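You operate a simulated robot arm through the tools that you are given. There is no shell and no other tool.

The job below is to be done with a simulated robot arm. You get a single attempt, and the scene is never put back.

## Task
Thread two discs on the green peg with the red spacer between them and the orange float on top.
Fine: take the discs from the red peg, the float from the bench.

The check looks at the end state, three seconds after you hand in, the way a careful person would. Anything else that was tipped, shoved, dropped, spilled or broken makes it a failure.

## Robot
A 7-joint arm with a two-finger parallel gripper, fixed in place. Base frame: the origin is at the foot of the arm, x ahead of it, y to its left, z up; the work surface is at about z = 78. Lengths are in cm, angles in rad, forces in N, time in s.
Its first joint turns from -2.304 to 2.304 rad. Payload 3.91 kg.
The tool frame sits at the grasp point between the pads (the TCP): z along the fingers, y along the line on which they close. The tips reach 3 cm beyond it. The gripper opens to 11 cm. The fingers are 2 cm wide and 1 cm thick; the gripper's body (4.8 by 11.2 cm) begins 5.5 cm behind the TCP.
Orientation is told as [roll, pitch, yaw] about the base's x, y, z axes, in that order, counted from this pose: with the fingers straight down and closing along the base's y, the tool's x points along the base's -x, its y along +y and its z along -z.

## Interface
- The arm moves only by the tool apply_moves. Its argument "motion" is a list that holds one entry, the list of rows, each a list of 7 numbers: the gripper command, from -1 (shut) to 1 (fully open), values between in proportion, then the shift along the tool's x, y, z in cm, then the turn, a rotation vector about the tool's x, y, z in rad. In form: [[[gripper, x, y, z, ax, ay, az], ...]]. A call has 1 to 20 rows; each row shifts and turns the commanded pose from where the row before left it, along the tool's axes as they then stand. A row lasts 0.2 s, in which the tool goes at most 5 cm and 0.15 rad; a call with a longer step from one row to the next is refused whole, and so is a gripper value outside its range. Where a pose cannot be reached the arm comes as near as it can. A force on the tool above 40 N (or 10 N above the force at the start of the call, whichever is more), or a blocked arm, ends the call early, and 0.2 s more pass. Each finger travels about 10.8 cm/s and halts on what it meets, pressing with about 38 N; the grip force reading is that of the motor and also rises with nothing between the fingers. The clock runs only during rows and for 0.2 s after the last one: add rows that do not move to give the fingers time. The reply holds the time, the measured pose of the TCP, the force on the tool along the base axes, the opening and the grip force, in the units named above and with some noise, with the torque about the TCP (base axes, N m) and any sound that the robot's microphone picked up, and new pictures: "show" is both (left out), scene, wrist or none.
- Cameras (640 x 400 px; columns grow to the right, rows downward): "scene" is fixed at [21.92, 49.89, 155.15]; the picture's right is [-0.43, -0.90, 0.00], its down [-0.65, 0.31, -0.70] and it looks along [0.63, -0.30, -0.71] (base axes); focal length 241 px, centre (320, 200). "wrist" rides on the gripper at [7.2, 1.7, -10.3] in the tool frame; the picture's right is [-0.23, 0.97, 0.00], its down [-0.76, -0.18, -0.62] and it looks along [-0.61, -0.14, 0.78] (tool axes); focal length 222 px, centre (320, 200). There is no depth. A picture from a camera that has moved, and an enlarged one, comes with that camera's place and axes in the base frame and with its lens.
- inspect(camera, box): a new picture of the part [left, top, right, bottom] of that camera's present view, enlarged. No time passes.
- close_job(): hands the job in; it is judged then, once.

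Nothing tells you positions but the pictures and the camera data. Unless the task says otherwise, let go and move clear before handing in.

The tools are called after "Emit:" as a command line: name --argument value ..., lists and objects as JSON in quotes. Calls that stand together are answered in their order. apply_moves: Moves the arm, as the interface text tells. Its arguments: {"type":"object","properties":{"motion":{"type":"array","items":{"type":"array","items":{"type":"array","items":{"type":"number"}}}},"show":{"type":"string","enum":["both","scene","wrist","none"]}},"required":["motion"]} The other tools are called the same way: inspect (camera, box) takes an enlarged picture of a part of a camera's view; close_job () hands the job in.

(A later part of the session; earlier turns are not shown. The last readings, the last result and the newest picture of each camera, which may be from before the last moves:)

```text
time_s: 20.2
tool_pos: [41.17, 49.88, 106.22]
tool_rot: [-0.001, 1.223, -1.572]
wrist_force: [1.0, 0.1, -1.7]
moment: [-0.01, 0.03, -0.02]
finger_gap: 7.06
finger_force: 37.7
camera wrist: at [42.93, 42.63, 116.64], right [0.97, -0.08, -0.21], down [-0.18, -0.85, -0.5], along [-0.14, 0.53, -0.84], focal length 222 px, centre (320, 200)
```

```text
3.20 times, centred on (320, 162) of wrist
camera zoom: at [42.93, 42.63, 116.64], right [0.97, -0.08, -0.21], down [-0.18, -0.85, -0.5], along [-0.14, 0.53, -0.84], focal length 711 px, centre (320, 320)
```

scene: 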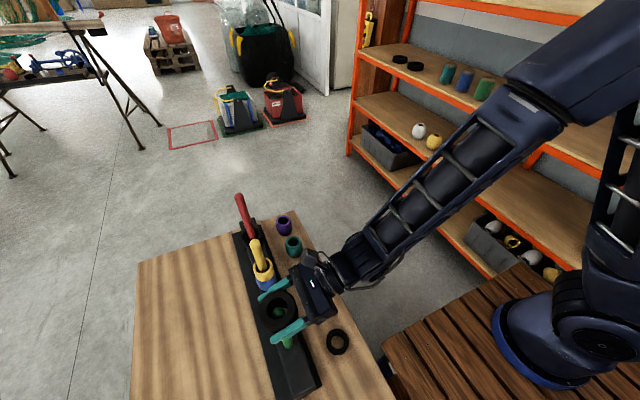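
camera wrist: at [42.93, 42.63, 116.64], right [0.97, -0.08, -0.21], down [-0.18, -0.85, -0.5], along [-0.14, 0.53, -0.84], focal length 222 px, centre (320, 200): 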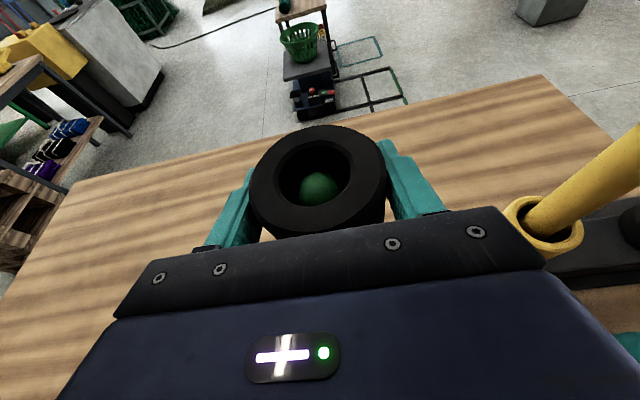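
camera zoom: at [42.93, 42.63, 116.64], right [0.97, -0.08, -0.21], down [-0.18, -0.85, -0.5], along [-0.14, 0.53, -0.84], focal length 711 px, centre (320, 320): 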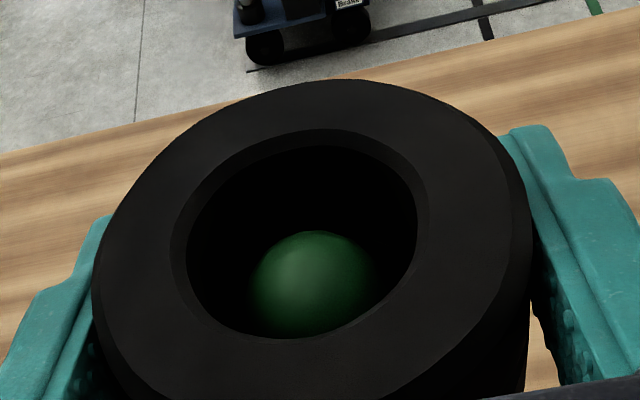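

The disc is threaded over the green tip with clearance all round. I lower it most of the way down.

Emit:
apply_moves --motion '[[[-1, -1.87, 0, 0.69, 0, 0, 0], [-1, -1.87, 0, 0.69, 0, 0, 0], [-1, -1.87, 0, 0.69, 0, 0, 0], [-1, -1.87, 0, 0.69, 0, 0, 0], [-1, -1.87, 0, 0.69, 0, 0, 0], [-1, -1.87, 0, 0.69, 0, 0, 0], [-1, -1.87, 0, 0.69, 0, 0, 0], [-1, 0, 0, 0, 0, 0, 0]]]'

Emit:
inspect --camera "scene" --box '[220, 270, 380, 370]'

Emit:
inspect --camera "wrist" --box '[220, 100, 420, 225]'

```text
time_s: 22.0
tool_pos: [41.07, 50.12, 92.31]
tool_rot: [0.0, 1.223, -1.57]
wrist_force: [-0.3, 0.2, -1.9]
moment: [-0.01, 0.01, 0.03]
finger_gap: 7.04
finger_force: 38.3
camera wrist: at [42.91, 42.82, 102.75], right [0.97, -0.08, -0.21], down [-0.18, -0.85, -0.5], along [-0.14, 0.53, -0.84], focal length 222 px, centre (320, 200)
```

scene: 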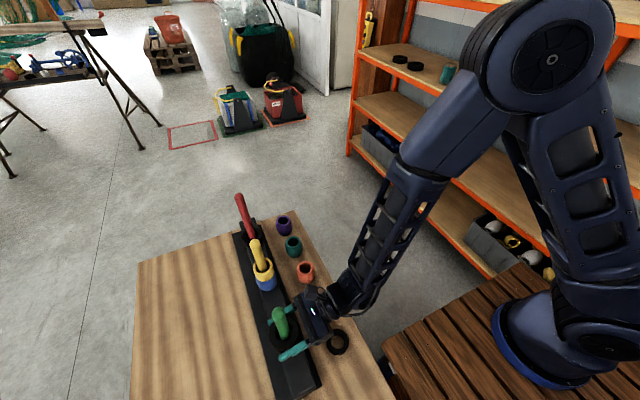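
wrist: 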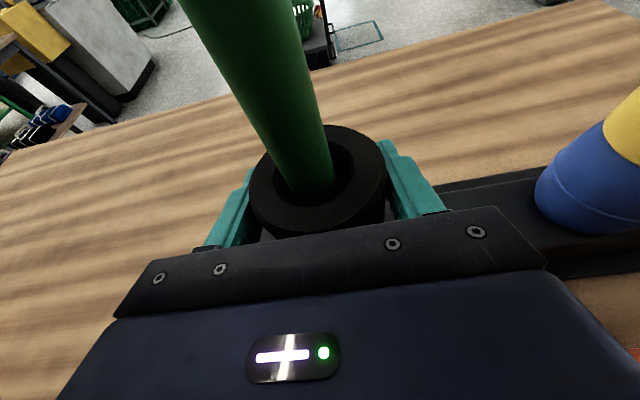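

```text
4.00 times, centred on (300, 320) of scene
camera zoom: at [21.92, 49.89, 155.15], right [-0.43, -0.9, 0.0], down [-0.65, 0.31, -0.7], along [0.63, -0.3, -0.71], focal length 965 px, centre (400, -280)
```

zoom: 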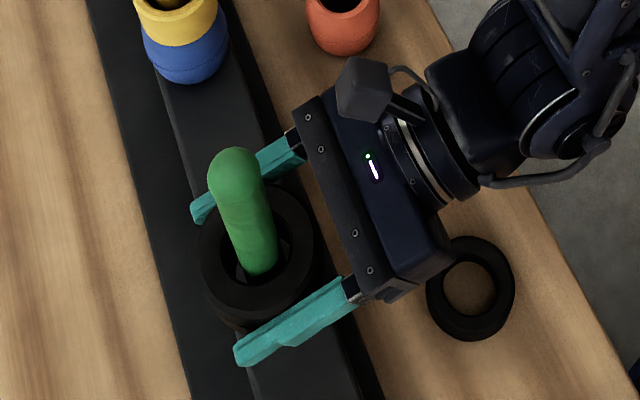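

```text
3.20 times, centred on (320, 162) of wrist
camera zoom: at [42.91, 42.82, 102.75], right [0.97, -0.08, -0.21], down [-0.18, -0.85, -0.5], along [-0.14, 0.53, -0.84], focal length 711 px, centre (320, 320)
```

zoom: 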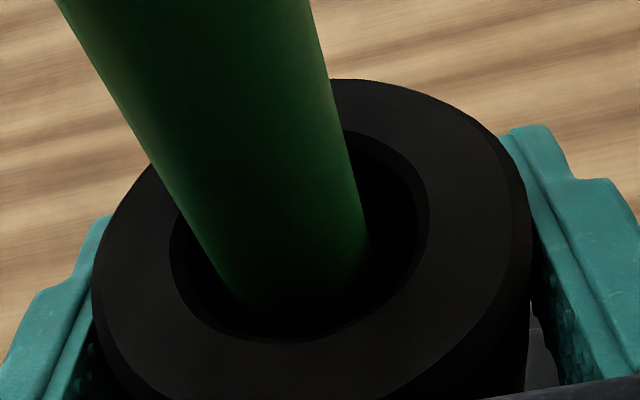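

Still centred around the peg. I lower the remaining distance in small steps, keeping the fingertips just off the rack.

Emit:
apply_moves --motion '[[[-1, -1.175, 0, 0.428, 0, 0, 0], [-1, -1.175, 0, 0.428, 0, 0, 0], [-1, -1.175, 0, 0.428, 0, 0, 0], [-1, -1.175, 0, 0.428, 0, 0, 0], [-1, -0.4, 0, 0.145, 0, 0, 0], [-1, -0.4, 0, 0.145, 0, 0, 0], [-1, 0, 0, 0, 0, 0, 0]]]'

Emit:
inspect --camera "scene" --box '[240, 300, 360, 375]'

Emit:
inspect --camera "wrist" --box '[180, 100, 460, 260]'

```text
time_s: 23.1
tool_pos: [41.13, 50.17, 87.75]
tool_rot: [0.006, 1.232, -1.563]
wrist_force: [-5.7, -18.2, 21.9]
moment: [-0.51, 0.22, 0.05]
finger_gap: 7.09
finger_force: 37.3
stopped in row 5: the force on the tool passed its limit at 58 N (the readings are from after the stop); the commanded pose is now the measured one
camera wrist: at [42.94, 42.77, 98.03], right [0.97, -0.08, -0.21], down [-0.18, -0.84, -0.51], along [-0.14, 0.53, -0.83], focal length 222 px, centre (320, 200)
```

scene: 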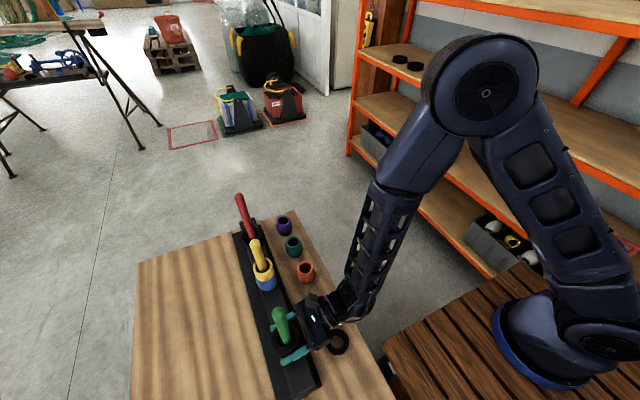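
wrist: 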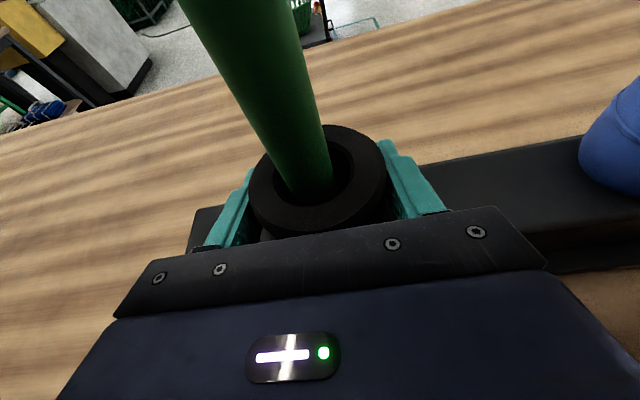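

```text
5.33 times, centred on (300, 338) of scene
camera zoom: at [21.92, 49.89, 155.15], right [-0.43, -0.9, 0.0], down [-0.65, 0.31, -0.7], along [0.63, -0.3, -0.71], focal length 1287 px, centre (427, -533)
```

zoom: 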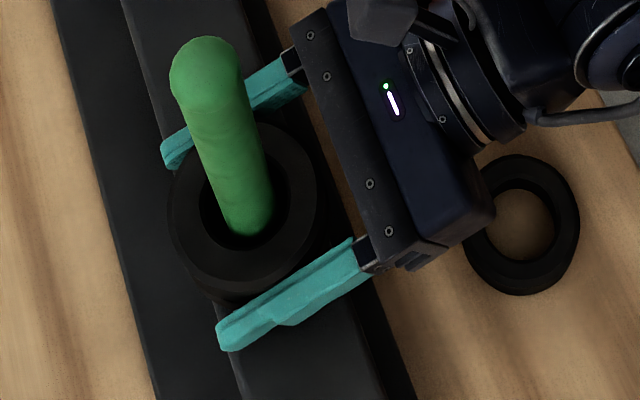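

```text
2.29 times, centred on (320, 180) of wrist
camera zoom: at [42.94, 42.77, 98.03], right [0.97, -0.08, -0.21], down [-0.18, -0.84, -0.51], along [-0.14, 0.53, -0.83], focal length 508 px, centre (320, 246)
```

zoom: 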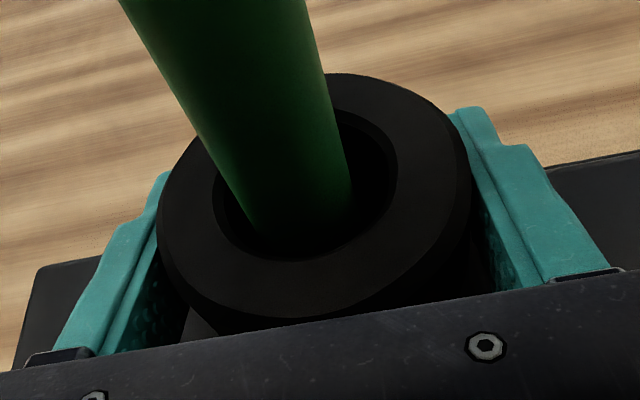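

The tool met something sooner than expected (z 87.75). Before doing anything I check how many discs are left on the red peg and what is under this one.

Emit:
inspect --camera "scene" --box '[220, 200, 284, 240]'

Emit:
inspect --camera "scene" --box '[260, 315, 324, 355]'

Emit:
inspect --camera "scene" --box '[300, 300, 380, 350]'

```text
10.00 times, centred on (252, 220) of scene
camera zoom: at [21.92, 49.89, 155.15], right [-0.43, -0.9, 0.0], down [-0.65, 0.31, -0.7], along [0.63, -0.3, -0.71], focal length 2413 px, centre (1000, 0)
```

zoom: 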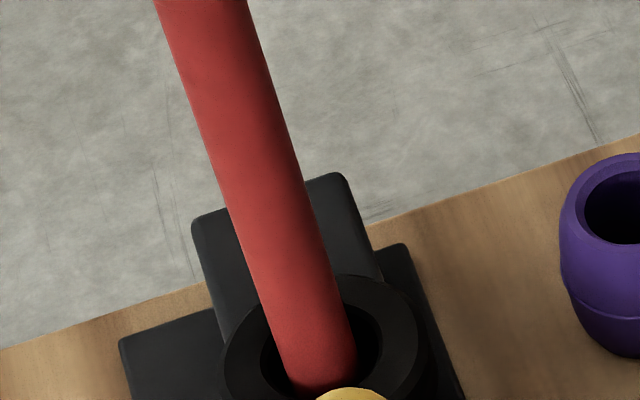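

```text
10.00 times, centred on (292, 335) of scene
camera zoom: at [21.92, 49.89, 155.15], right [-0.43, -0.9, 0.0], down [-0.65, 0.31, -0.7], along [0.63, -0.3, -0.71], focal length 2413 px, centre (600, -1150)
```

zoom: 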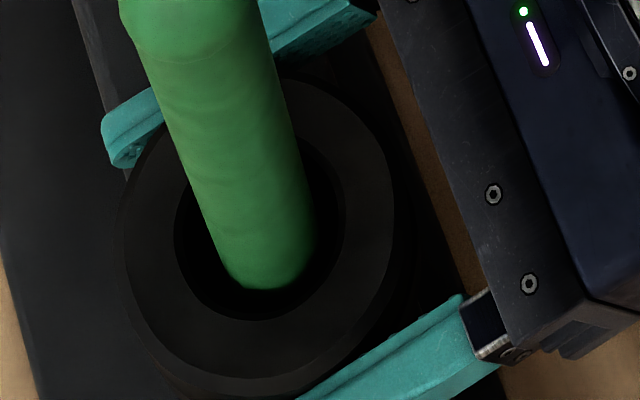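

```text
8.00 times, centred on (340, 325) of scene
camera zoom: at [21.92, 49.89, 155.15], right [-0.43, -0.9, 0.0], down [-0.65, 0.31, -0.7], along [0.63, -0.3, -0.71], focal length 1930 px, centre (160, -800)
```

zoom: 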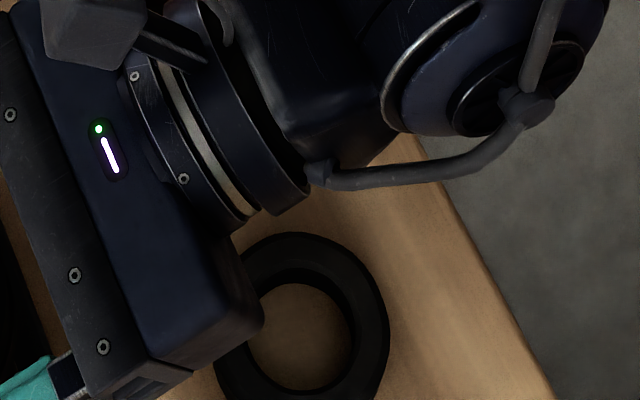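

Only one disc is left on the red peg, so my grip carried two discs down together, and the lower one is now resting on the rack (which explains the contact). I'll release both here, then re-grip only the upper one higher up and park it back on the red peg until the spacer is in.

Emit:
apply_moves --motion '[[[-0.2, 0, 0, 0, 0, 0, 0], [0.35, 0, 0, 0, 0, 0, 0], [0.6, 0, 0, 0, 0, 0, 0], [0.6, 0, 0, 0, 0, 0, 0], [0.6, 0.47, 0, -0.171, 0, 0, 0], [0.6, 0.47, 0, -0.171, 0, 0, 0], [0.6, 0, 0, 0, 0, 0, 0]]]'

Emit:
inspect --camera "scene" --box '[250, 305, 330, 355]'

Emit:
inspect --camera "wrist" --box '[180, 80, 460, 255]'

```text
time_s: 24.7
tool_pos: [41.39, 50.29, 88.52]
tool_rot: [0.006, 1.229, -1.566]
wrist_force: [-0.5, 0.7, -0.1]
moment: [0.01, -0.01, -0.02]
finger_gap: 8.78
finger_force: 0.1
camera wrist: at [43.05, 42.89, 98.99], right [0.97, -0.08, -0.21], down [-0.18, -0.84, -0.51], along [-0.14, 0.53, -0.83], focal length 222 px, centre (320, 200)
```

scene: 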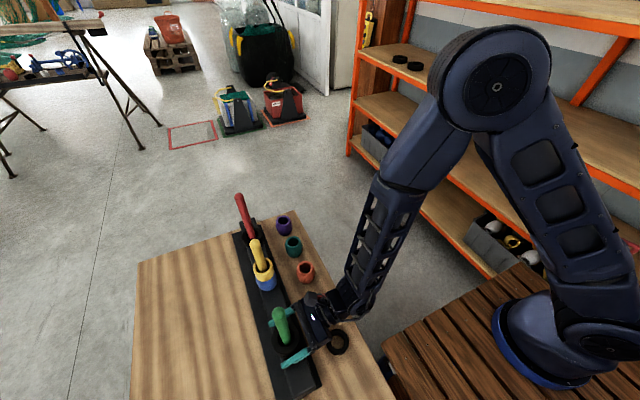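
wrist: 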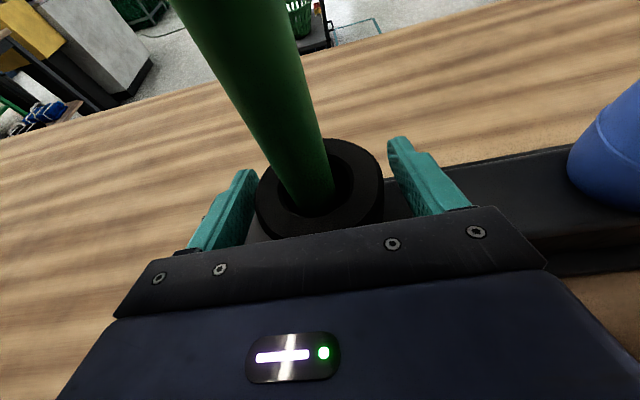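

```text
8.00 times, centred on (290, 330) of scene
camera zoom: at [21.92, 49.89, 155.15], right [-0.43, -0.9, 0.0], down [-0.65, 0.31, -0.7], along [0.63, -0.3, -0.71], focal length 1930 px, centre (560, -840)
```

zoom: 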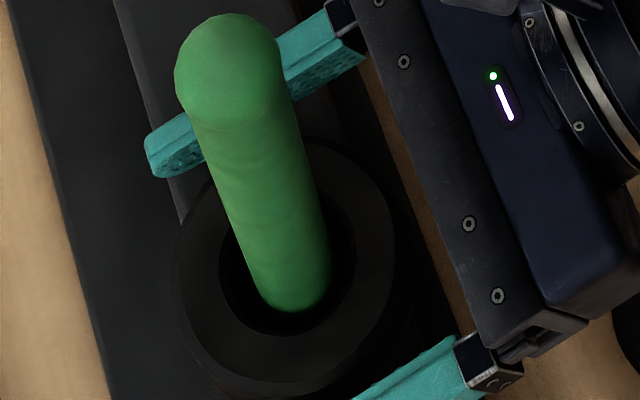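

```text
2.29 times, centred on (320, 168) of wrist
camera zoom: at [43.05, 42.89, 98.99], right [0.97, -0.08, -0.21], down [-0.18, -0.84, -0.51], along [-0.14, 0.53, -0.83], focal length 508 px, centre (320, 274)
```

zoom: 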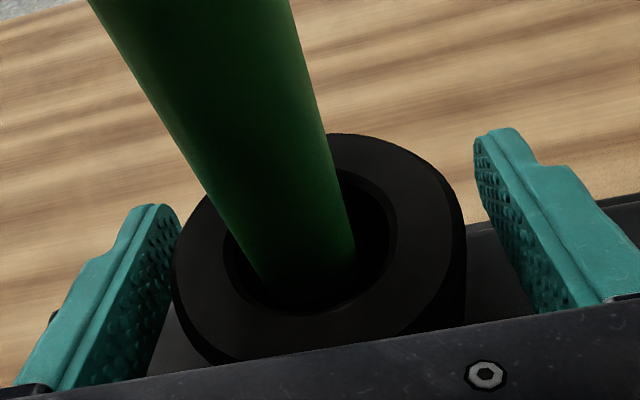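

Both discs rest on the green peg (upper one's top at about z 88.9). I grip the upper disc near its top edge and lift slightly, then check.

Emit:
apply_moves --motion '[[[0.6, 0.2, -0.1, -0.07, 0, 0, 0], [0.2, 0, 0, 0, 0, 0, 0], [-0.3, 0, 0, 0, 0, 0, 0], [-1, 0, 0, 0, 0, 0, 0], [-1, 0, 0, 0, 0, 0, 0], [-1, 0, 0, 0, 0, 0, 0], [-1, 0.94, 0, -0.342, 0, 0, 0], [-1, 0.94, 0, -0.342, 0, 0, 0], [-1, 0.94, 0, -0.342, 0, 0, 0], [-1, 0, 0, 0, 0, 0, 0]]]'

Emit:
inspect --camera "scene" --box '[250, 305, 330, 355]'

Emit:
inspect --camera "wrist" --box '[180, 80, 460, 255]'

```text
time_s: 26.9
tool_pos: [41.22, 50.33, 91.68]
tool_rot: [0.007, 1.228, -1.564]
wrist_force: [-0.2, -0.2, -1.6]
moment: [0.01, 0.0, 0.03]
finger_gap: 7.04
finger_force: 38.3
camera wrist: at [42.92, 42.88, 102.13], right [0.97, -0.08, -0.21], down [-0.18, -0.84, -0.51], along [-0.14, 0.53, -0.83], focal length 222 px, centre (320, 200)
```

scene: 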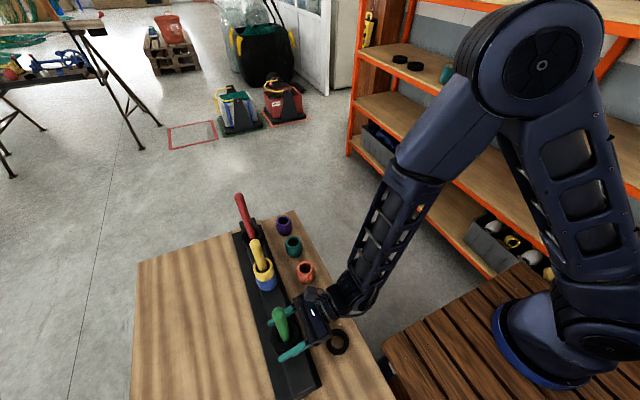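
wrist: 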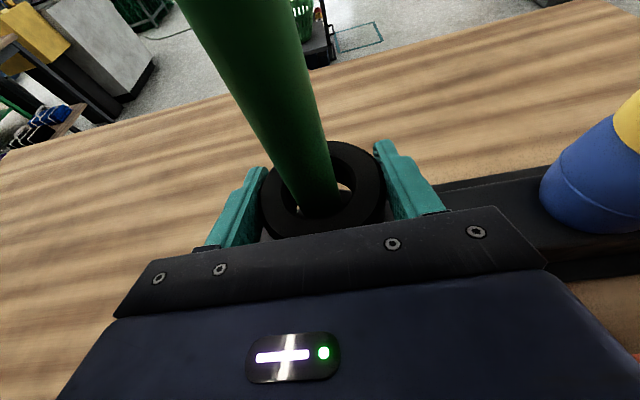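

```text
8.00 times, centred on (290, 330) of scene
camera zoom: at [21.92, 49.89, 155.15], right [-0.43, -0.9, 0.0], down [-0.65, 0.31, -0.7], along [0.63, -0.3, -0.71], focal length 1930 px, centre (560, -840)
```

zoom: 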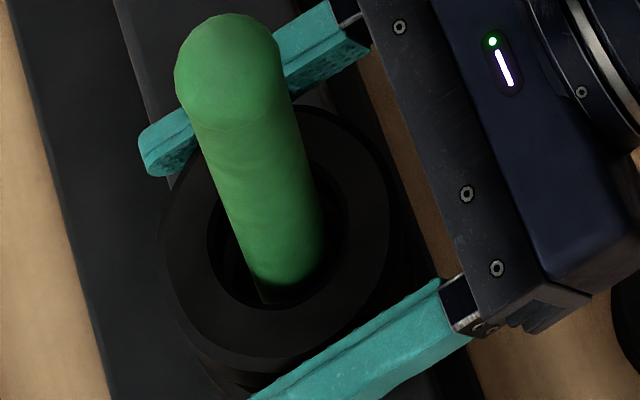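

```text
2.29 times, centred on (320, 168) of wrist
camera zoom: at [42.92, 42.88, 102.13], right [0.97, -0.08, -0.21], down [-0.18, -0.84, -0.51], along [-0.14, 0.53, -0.83], focal length 508 px, centre (320, 274)
```

zoom: 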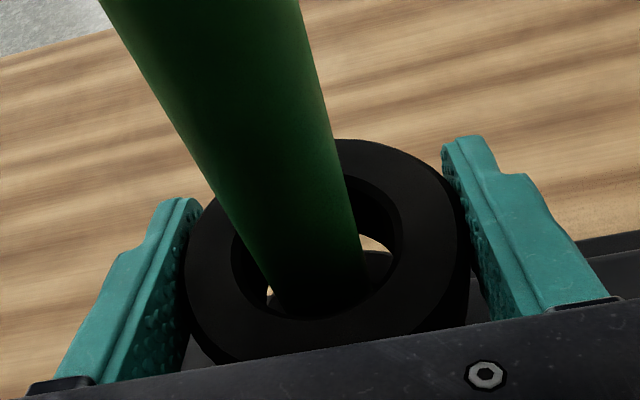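

Daylight now shows under the lifted disc through its hole, so a single disc is in hand. I lift it clear of the green peg.

Emit:
apply_moves --motion '[[[-1, 1.78, 0, -0.65, 0, 0, 0], [-1, 1.78, 0, -0.65, 0, 0, 0], [-1, 1.78, 0, -0.65, 0, 0, 0], [-1, 1.78, 0, -0.65, 0, 0, 0], [-1, 1.78, 0, -0.65, 0, 0, 0], [-1, 1.78, 0, -0.65, 0, 0, 0], [-1, 1.78, 0, -0.65, 0, 0, 0], [-1, 1.78, 0, -0.65, 0, 0, 0], [-1, 1.78, 0, -0.65, 0, 0, 0], [-1, 1.78, 0, -0.65, 0, 0, 0], [-1, 1.78, 0, -0.65, 0, 0, 0], [-1, 0, 0, 0, 0, 0, 0]]]'

Emit:
inspect --camera "scene" --box '[230, 260, 350, 360]'

Emit:
inspect --camera "wrist" --box '[180, 80, 460, 255]'

```text
time_s: 29.5
tool_pos: [41.08, 50.18, 112.6]
tool_rot: [0.006, 1.23, -1.565]
wrist_force: [0.4, 0.4, -0.7]
moment: [-0.01, -0.02, 0.02]
finger_gap: 7.03
finger_force: 37.9
camera wrist: at [42.79, 42.74, 123.02], right [0.97, -0.08, -0.21], down [-0.18, -0.84, -0.51], along [-0.14, 0.53, -0.83], focal length 222 px, centre (320, 200)
```

scene: 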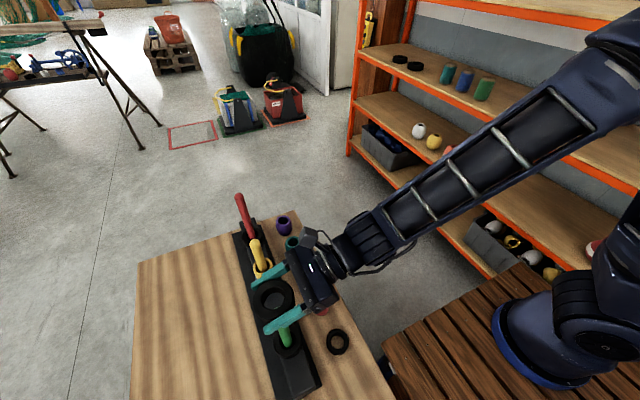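
wrist: 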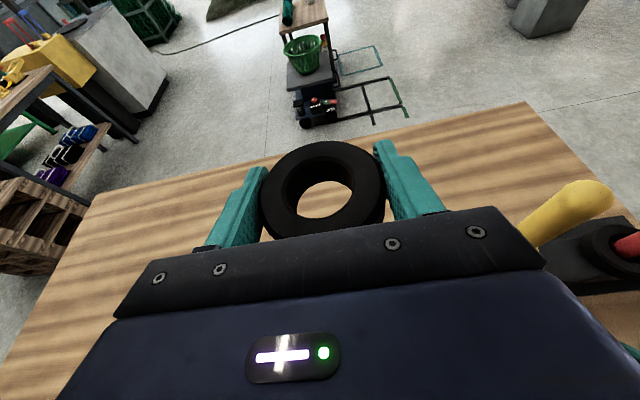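

```text
4.00 times, centred on (290, 310) of scene
camera zoom: at [21.92, 49.89, 155.15], right [-0.43, -0.9, 0.0], down [-0.65, 0.31, -0.7], along [0.63, -0.3, -0.71], focal length 965 px, centre (440, -240)
```

zoom: 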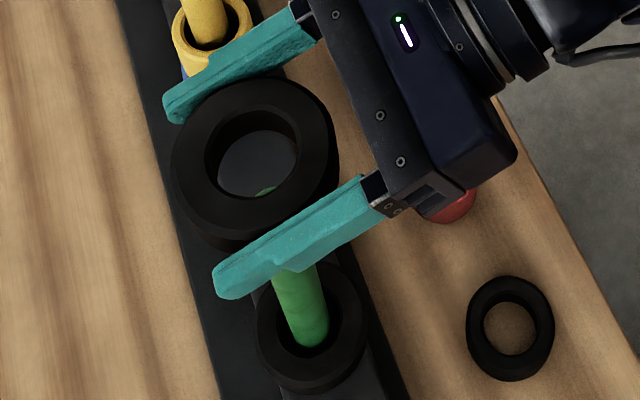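

```text
2.29 times, centred on (320, 168) of wrist
camera zoom: at [42.79, 42.74, 123.02], right [0.97, -0.08, -0.21], down [-0.18, -0.84, -0.51], along [-0.14, 0.53, -0.83], focal length 508 px, centre (320, 274)
```

zoom: 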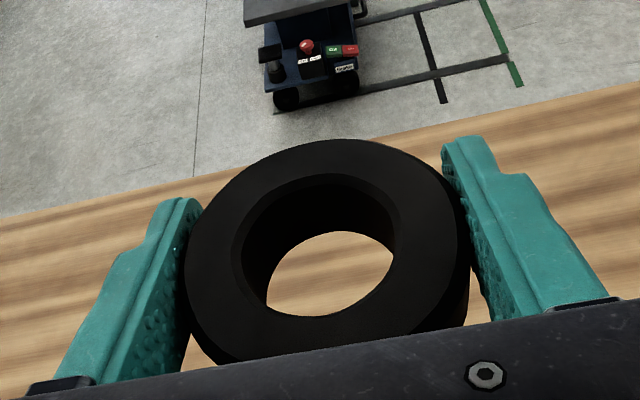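

Now the state is clear: one disc on green, one in hand, one on red. I carry this disc back over the red peg to park it.

Emit:
apply_moves --motion '[[[-1, 0.5, 3.01, -0.18, 0, 0, 0], [-1, 0, 3.01, 0, 0, 0, 0], [-1, 0, 3.01, 0, 0, 0, 0], [-1, 0, 3.01, 0, 0, 0, 0], [-1, 0, 3.01, 0, 0, 0, 0], [-1, 0, 3.01, 0, 0, 0, 0], [-1, 0, 3.01, 0, 0, 0, 0], [-1, 0, 3.01, 0, 0, 0, 0], [-1, 0, 3.01, 0, 0, 0, 0], [-1, 0, 3.01, 0, 0, 0, 0], [-1, 0, 3.01, 0, 0, 0, 0], [-1, 0, 3.01, 0, 0, 0, 0], [-1, -0.94, 0, 0.342, 0, 0, 0], [-1, 0, 0, 0, 0, 0, 0]]]'

Emit:
inspect --camera "scene" --box '[190, 150, 310, 240]'

Emit:
inspect --camera "wrist" --box '[180, 80, 460, 255]'

```text
time_s: 32.5
tool_pos: [77.12, 50.17, 112.16]
tool_rot: [0.007, 1.229, -1.563]
wrist_force: [-0.4, -0.2, -1.4]
moment: [-0.02, 0.0, 0.02]
finger_gap: 7.01
finger_force: 38.3
camera wrist: at [78.94, 42.74, 122.61], right [0.97, -0.08, -0.21], down [-0.18, -0.84, -0.51], along [-0.14, 0.53, -0.83], focal length 222 px, centre (320, 200)
```

scene: 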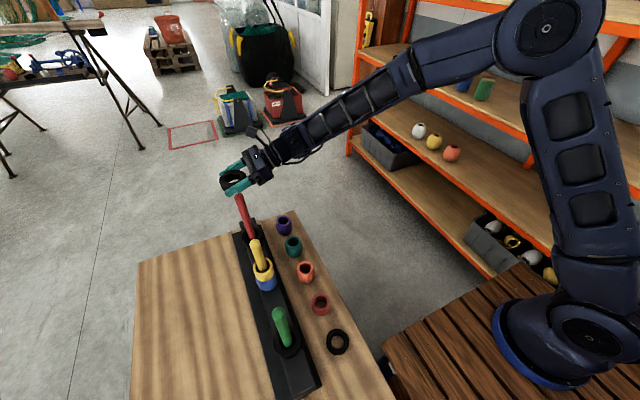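
wrist: 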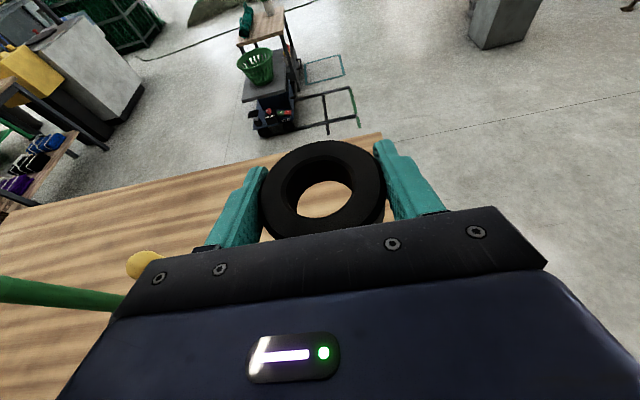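

```text
4.44 times, centred on (250, 195) of scene
camera zoom: at [21.92, 49.89, 155.15], right [-0.43, -0.9, 0.0], down [-0.65, 0.31, -0.7], along [0.63, -0.3, -0.71], focal length 1072 px, centre (631, 222)
```

zoom: 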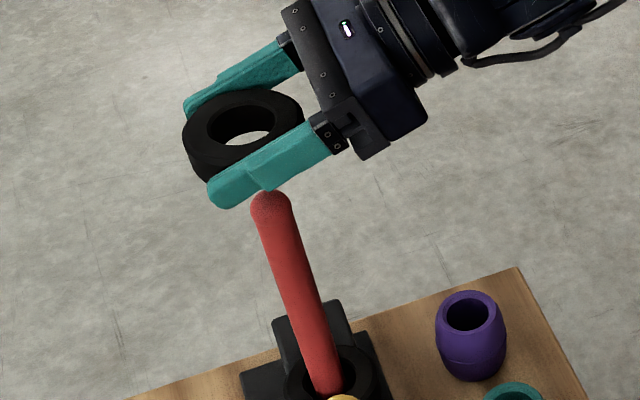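

```text
2.29 times, centred on (320, 168) of wrist
camera zoom: at [78.94, 42.74, 122.61], right [0.97, -0.08, -0.21], down [-0.18, -0.84, -0.51], along [-0.14, 0.53, -0.83], focal length 508 px, centre (320, 274)
```

zoom: 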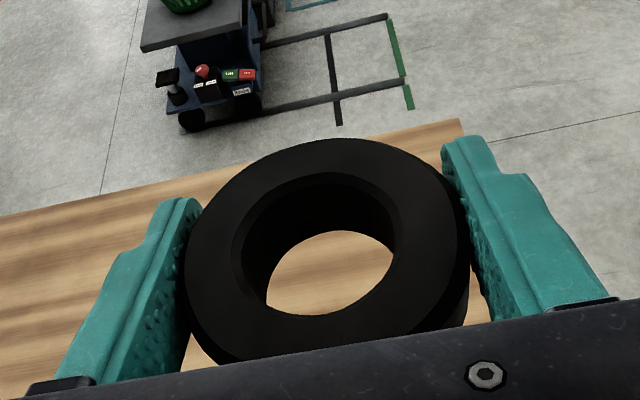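

The disc is over the red peg, slightly short in y. I nudge +y 0.3 and lower around the tip, then check.

Emit:
apply_moves --motion '[[[-1, -0.84, 0, 0.62, 0, 0, 0], [-1, -0.94, 0, 0.342, 0, 0, 0], [-1, -0.94, 0, 0.342, 0, 0, 0], [-1, -0.94, 0, 0.342, 0, 0, 0], [-1, -0.6, 0, 0.22, 0, 0, 0], [-1, 0, 0, 0, 0, 0, 0]]]'

Emit:
inspect --camera "scene" --box '[190, 150, 310, 240]'

Emit:
inspect --camera "wrist" --box '[180, 80, 460, 255]'

```text
time_s: 33.9
tool_pos: [77.24, 50.46, 107.54]
tool_rot: [0.007, 1.228, -1.565]
wrist_force: [-0.1, 0.5, -0.1]
moment: [-0.02, 0.0, 0.02]
finger_gap: 7.02
finger_force: 38.2
camera wrist: at [78.97, 43.02, 117.93], right [0.97, -0.08, -0.21], down [-0.18, -0.84, -0.51], along [-0.14, 0.53, -0.83], focal length 222 px, centre (320, 200)
```

scene: 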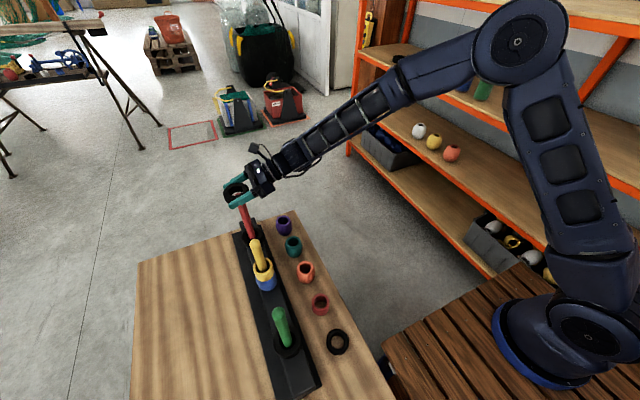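
wrist: 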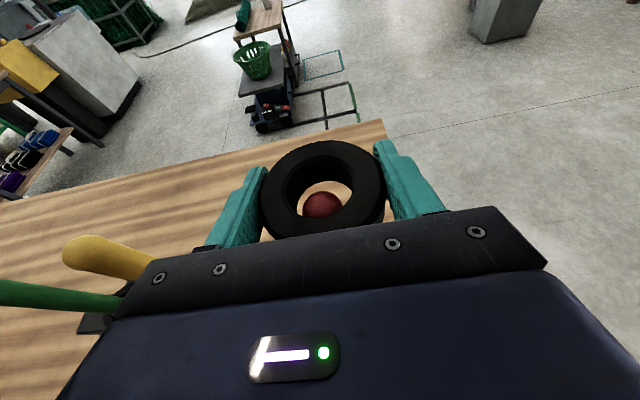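

```text
4.44 times, centred on (250, 195) of scene
camera zoom: at [21.92, 49.89, 155.15], right [-0.43, -0.9, 0.0], down [-0.65, 0.31, -0.7], along [0.63, -0.3, -0.71], focal length 1072 px, centre (631, 222)
```

zoom: 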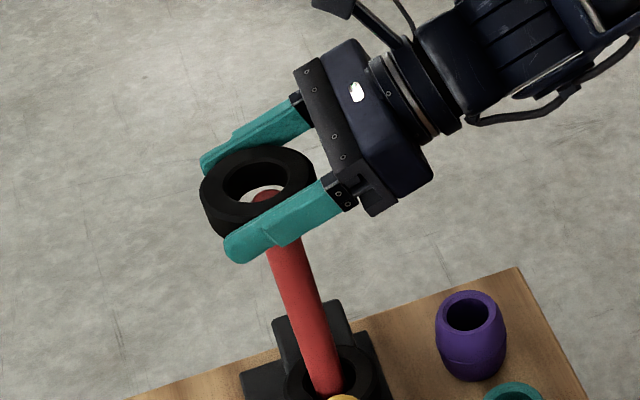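

```text
2.29 times, centred on (320, 168) of wrist
camera zoom: at [78.97, 43.02, 117.93], right [0.97, -0.08, -0.21], down [-0.18, -0.84, -0.51], along [-0.14, 0.53, -0.83], focal length 508 px, centre (320, 274)
```

zoom: 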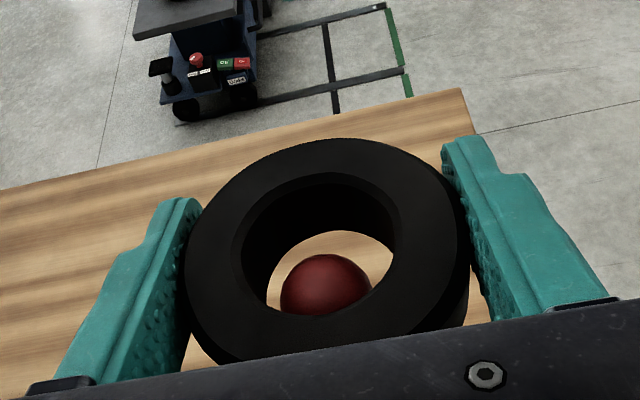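

The tip is inside the hole, centred. Lowering down the red peg.

Emit:
apply_moves --motion '[[[-1, -0.94, -0.1, 0.342, 0, 0, 0], [-1, -0.94, 0, 0.342, 0, 0, 0], [-1, -1.88, 0, 0.67, 0, 0, 0], [-1, -1.88, 0, 0.67, 0, 0, 0], [-1, -1.88, 0, 0.67, 0, 0, 0], [-1, -1.88, 0, 0.67, 0, 0, 0], [-1, -1.88, 0, 0.67, 0, 0, 0], [-1, -1.88, 0, 0.67, 0, 0, 0], [-1, -1.88, 0, 0.67, 0, 0, 0], [-1, 0, 0, 0, 0, 0, 0]]]'

Emit:
inspect --camera "scene" --box '[200, 180, 320, 255]'

Emit:
inspect --camera "wrist" --box '[180, 80, 460, 255]'

```text
time_s: 36.1
tool_pos: [77.07, 50.48, 91.6]
tool_rot: [0.005, 1.229, -1.565]
wrist_force: [0.6, 0.1, -1.6]
moment: [-0.01, -0.02, -0.02]
finger_gap: 7.02
finger_force: 37.9
camera wrist: at [78.93, 43.06, 102.04], right [0.97, -0.08, -0.21], down [-0.18, -0.84, -0.51], along [-0.14, 0.53, -0.83], focal length 222 px, centre (320, 200)
```

scene: 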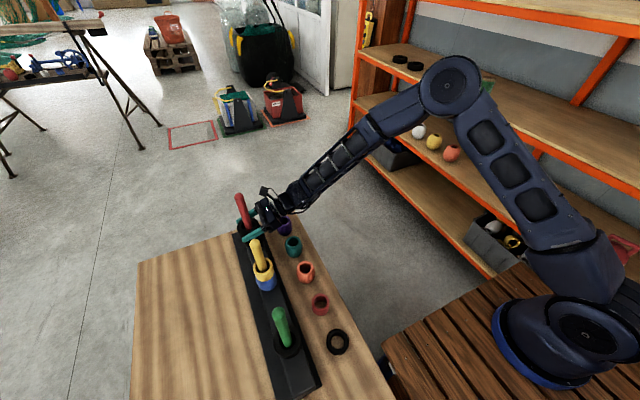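
wrist: 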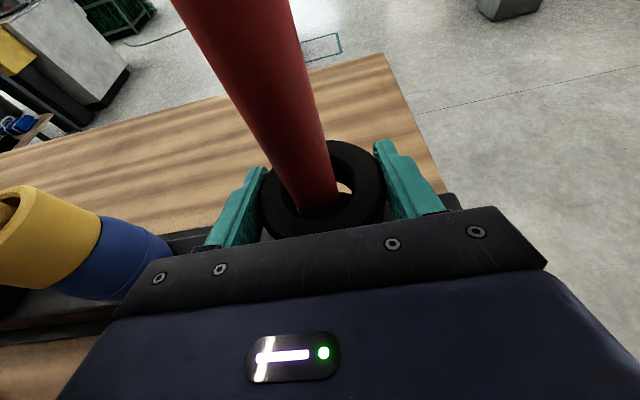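

```text
5.33 times, centred on (260, 218) of scene
camera zoom: at [21.92, 49.89, 155.15], right [-0.43, -0.9, 0.0], down [-0.65, 0.31, -0.7], along [0.63, -0.3, -0.71], focal length 1287 px, centre (640, 107)
```

zoom: 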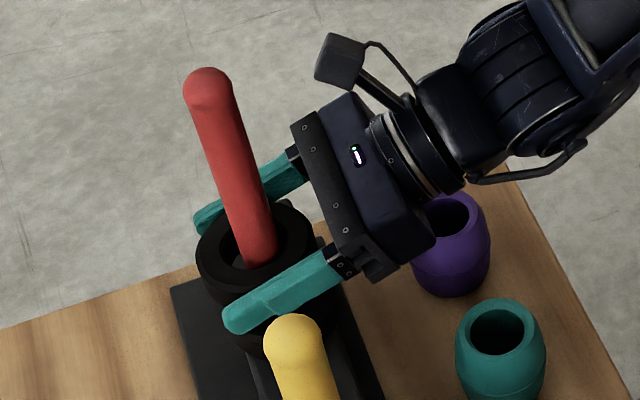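

```text
2.29 times, centred on (320, 168) of wrist
camera zoom: at [78.93, 43.06, 102.04], right [0.97, -0.08, -0.21], down [-0.18, -0.84, -0.51], along [-0.14, 0.53, -0.83], focal length 508 px, centre (320, 274)
```

zoom: 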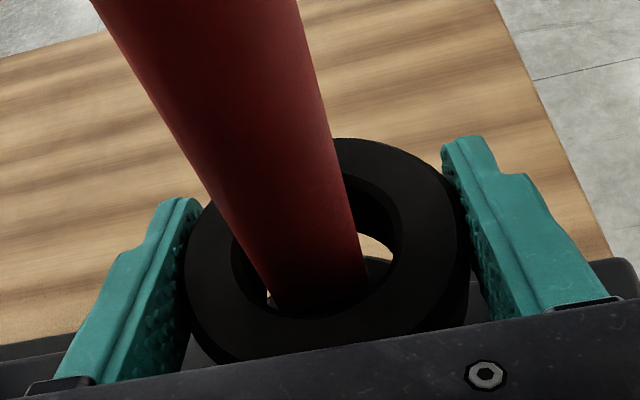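

Only a short way left. I lower to just above resting height and release gently.

Emit:
apply_moves --motion '[[[-1, -0.94, 0, 0.342, 0, 0, 0], [-1, -0.94, 0, 0.342, 0, 0, 0], [-1, -0.3, 0, 0.11, 0, 0, 0], [-1, -0.2, 0, 0.07, 0, 0, 0], [-1, 0, 0, 0, 0, 0, 0]]]'

Emit:
inspect --camera "scene" --box '[200, 180, 320, 255]'

```text
time_s: 37.3
tool_pos: [77.14, 50.48, 89.1]
tool_rot: [0.007, 1.228, -1.565]
wrist_force: [-0.2, 0.5, -1.0]
moment: [-0.03, 0.0, 0.01]
finger_gap: 7.04
finger_force: 38.6
camera wrist: at [78.86, 43.06, 99.43], right [0.97, -0.08, -0.21], down [-0.18, -0.84, -0.51], along [-0.14, 0.53, -0.83], focal length 222 px, centre (320, 200)
```

scene: 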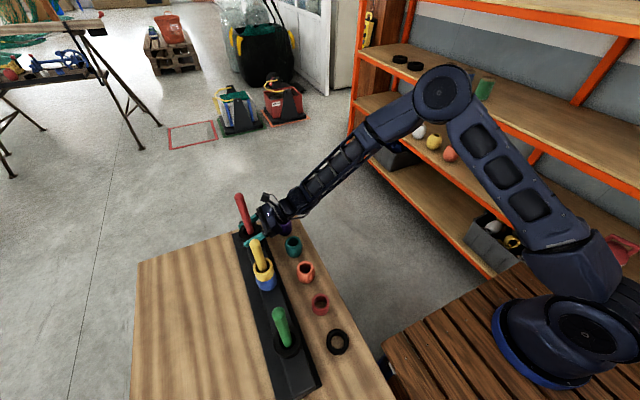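
wrist: 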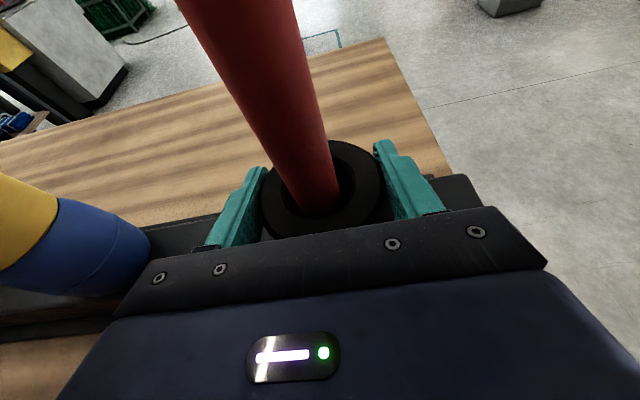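

```text
5.33 times, centred on (260, 218) of scene
camera zoom: at [21.92, 49.89, 155.15], right [-0.43, -0.9, 0.0], down [-0.65, 0.31, -0.7], along [0.63, -0.3, -0.71], focal length 1287 px, centre (640, 107)
```

zoom: 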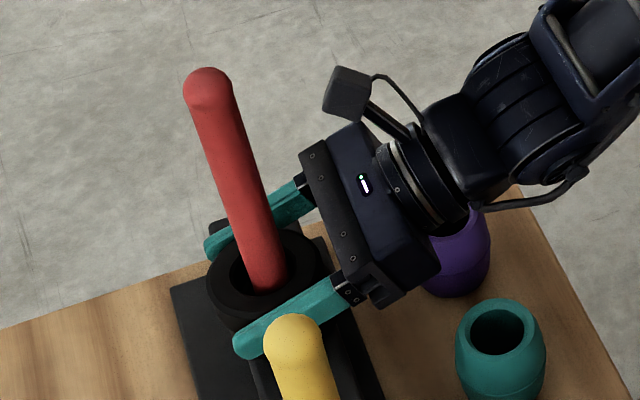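

Releasing the disc on the red peg and backing straight out along -y.

Emit:
apply_moves --motion '[[[-0.2, 0, 0, 0, 0, 0, 0], [0.3, 0, 0, 0, 0, 0, 0], [0.7, 0, 0, 0, 0, 0, 0], [0.7, 0, 0, 0, 0, 0, 0], [0.7, -0.6, 0, -1.9, 0, 0, 0], [0.7, -0.6, 0, -1.9, 0, 0, 0], [0.7, -0.6, 0, -1.9, 0, 0, 0], [0.7, -0.6, 0, -1.9, 0, 0, 0], [0.7, -0.6, 0, -1.9, 0, 0, 0], [0.7, -0.6, 0, -1.9, 0, 0, 0], [0.7, 0, 0, 0, 0, 0, 0]]]'

Emit:
inspect --camera "wrist" --box '[220, 40, 420, 190]'

Emit:
inspect --camera "scene" --box '[210, 250, 370, 370]'

```text
time_s: 39.7
tool_pos: [77.16, 38.48, 89.7]
tool_rot: [0.005, 1.229, -1.565]
wrist_force: [0.2, -0.3, -0.5]
moment: [0.0, 0.0, 0.02]
finger_gap: 9.34
finger_force: 0.0
camera wrist: at [78.83, 31.04, 99.94], right [0.97, -0.08, -0.21], down [-0.18, -0.84, -0.51], along [-0.14, 0.53, -0.83], focal length 222 px, centre (320, 200)
```

scene: 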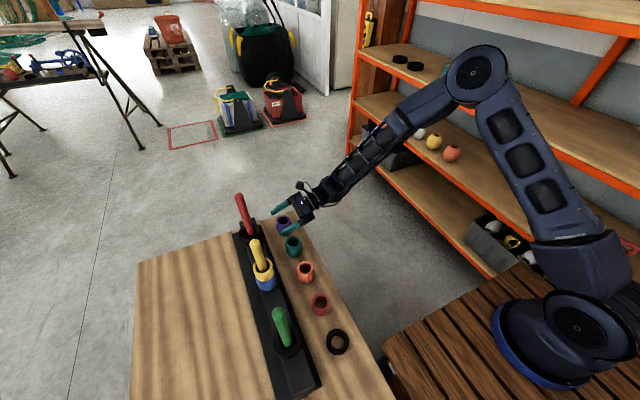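
wrist: 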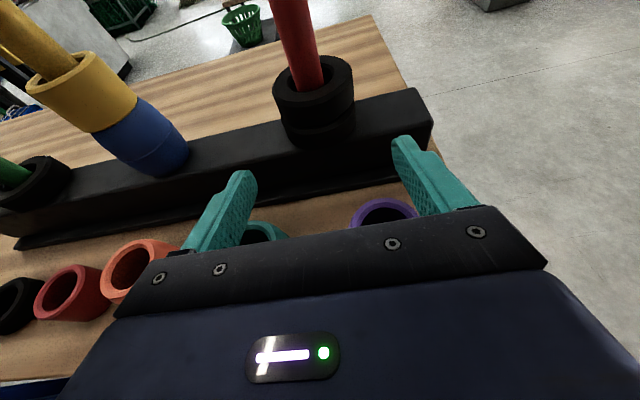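

```text
2.67 times, centred on (320, 115) of wrist
camera zoom: at [78.83, 31.04, 99.94], right [0.97, -0.08, -0.21], down [-0.18, -0.84, -0.51], along [-0.14, 0.53, -0.83], focal length 592 px, centre (320, 427)
```

zoom: 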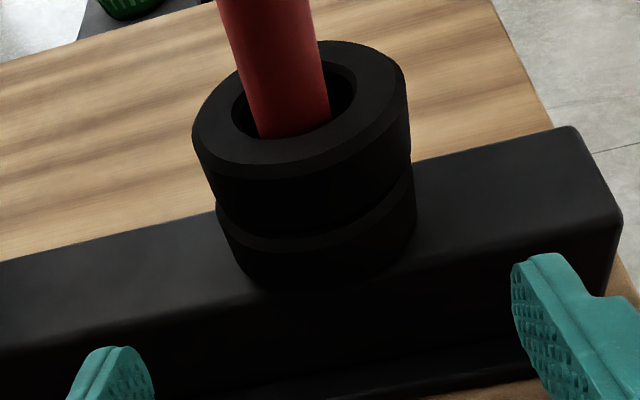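

```text
3.33 times, centred on (290, 310) of scene
camera zoom: at [21.92, 49.89, 155.15], right [-0.43, -0.9, 0.0], down [-0.65, 0.31, -0.7], along [0.63, -0.3, -0.71], focal length 804 px, centre (420, -167)
```

zoom: 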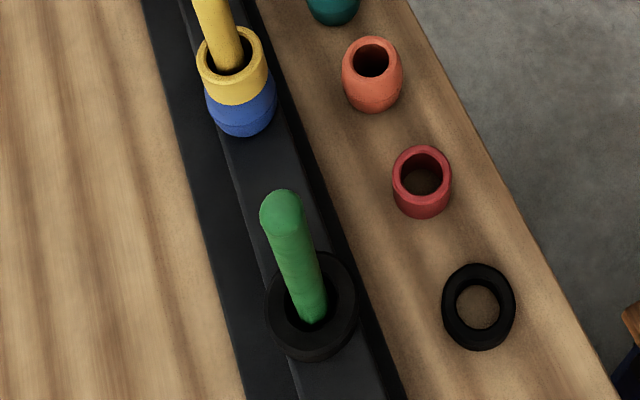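

Red peg holds two discs again, green has one, everything else undisturbed. Next is the red spacer at about (48, 37.3), 4 cm tall; I move to a pre-grasp pose in front of it.

Emit:
apply_moves --motion '[[[0.5, 0.58, 0, -3.58, 0, 0, 0], [0.5, 0.58, 0, -3.58, 0, 0, 0], [0.5, 0.58, 0, -3.58, 0, 0, 0], [0.5, 0, -3.65, 0, 0, 0, 0], [0.5, 0, -3.65, 0, 0, 0, 0], [0.5, 0, -3.65, 0, 0, 0, 0], [0.5, 0, -3.65, 0, 0, 0, 0], [0.5, 0, -3.65, 0, 0, 0, 0], [0.5, 0, -3.65, 0, 0, 0, 0], [0.5, 0, -3.65, 0, 0, 0, 0], [0.5, 0, -3.65, 0, 0, 0, 0], [0.5, 0, 0, 0, 0, 0, 0]]]'

Emit:
inspect --camera "wrist" --box '[200, 60, 440, 210]'

```text
time_s: 42.3
tool_pos: [47.98, 29.2, 94.58]
tool_rot: [0.005, 1.228, -1.564]
wrist_force: [-0.4, 0.4, -0.6]
moment: [0.01, -0.01, 0.0]
finger_gap: 8.25
finger_force: 0.0
camera wrist: at [49.69, 21.77, 104.97], right [0.97, -0.08, -0.21], down [-0.18, -0.84, -0.51], along [-0.14, 0.53, -0.83], focal length 222 px, centre (320, 200)
```

scene: 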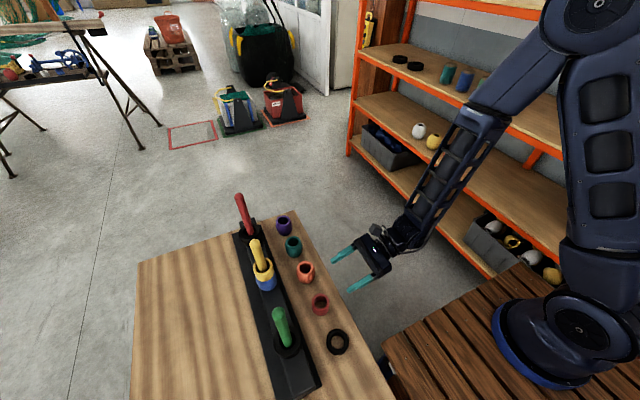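
wrist: 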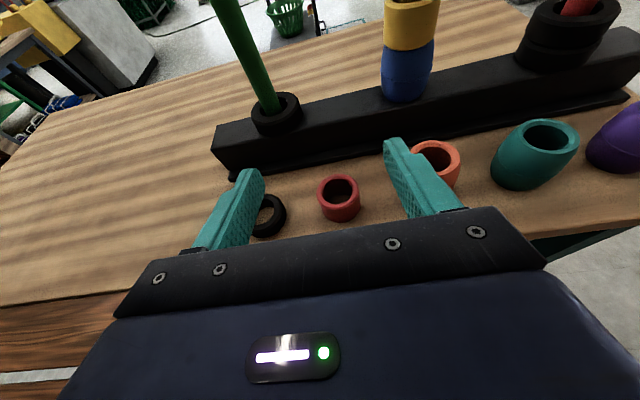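

```text
2.67 times, centred on (320, 135) of wrist
camera zoom: at [49.69, 21.77, 104.97], right [0.97, -0.08, -0.21], down [-0.18, -0.84, -0.51], along [-0.14, 0.53, -0.83], focal length 592 px, centre (320, 373)
```

zoom: 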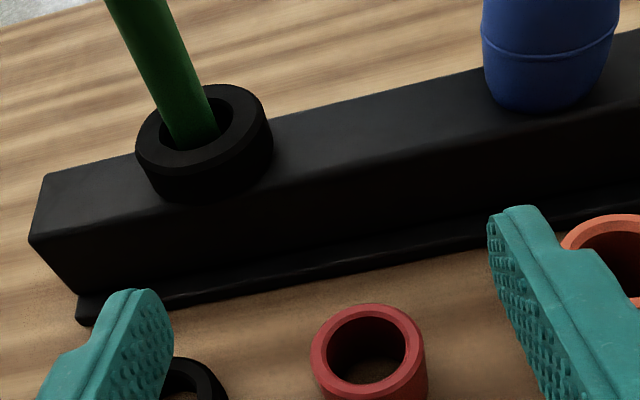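

The spacer is at (48.0, 37.15), about 5.45 cm across. I move over it and check the straddle before descending.

Emit:
apply_moves --motion '[[[0.5, -0.545, 0, 3.03, 0, 0, 0], [0.5, -0.545, 0, 3.03, 0, 0, 0], [0.5, -0.545, 0, 3.03, 0, 0, 0], [0.5, 0, 0, 0, 0, 0, 0]]]'

Emit:
inspect --camera "scene" --box '[260, 250, 400, 340]'

```text
time_s: 43.3
tool_pos: [47.96, 37.1, 90.07]
tool_rot: [0.006, 1.229, -1.565]
wrist_force: [-0.2, 0.2, 1.0]
moment: [-0.03, 0.0, -0.03]
finger_gap: 8.25
finger_force: 0.1
camera wrist: at [49.67, 29.68, 100.49], right [0.97, -0.08, -0.21], down [-0.18, -0.84, -0.51], along [-0.14, 0.53, -0.83], focal length 222 px, centre (320, 200)
```

scene: 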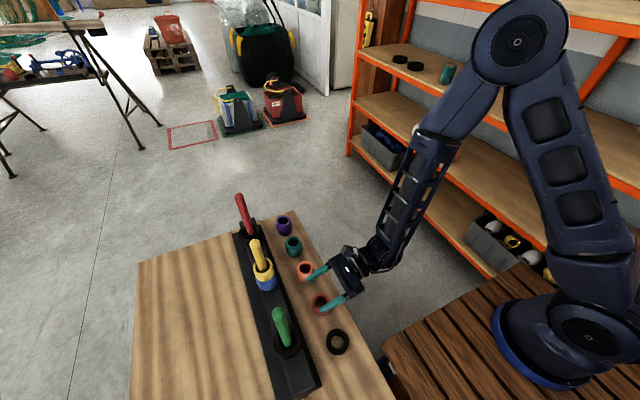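
wrist: 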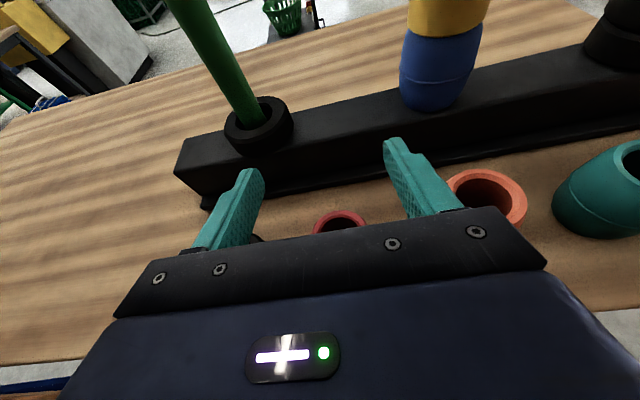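

```text
4.44 times, centred on (330, 295) of scene
camera zoom: at [21.92, 49.89, 155.15], right [-0.43, -0.9, 0.0], down [-0.65, 0.31, -0.7], along [0.63, -0.3, -0.71], focal length 1072 px, centre (276, -222)
```

zoom: 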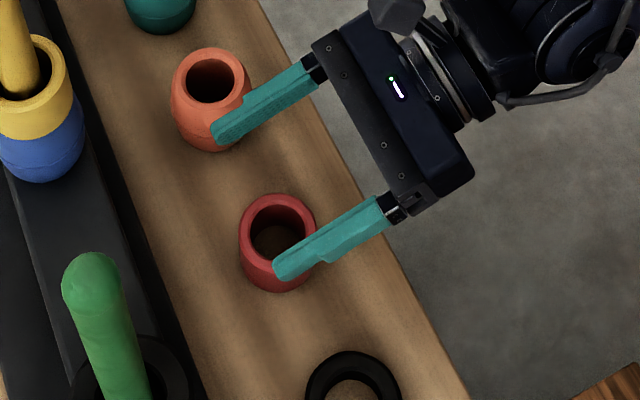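

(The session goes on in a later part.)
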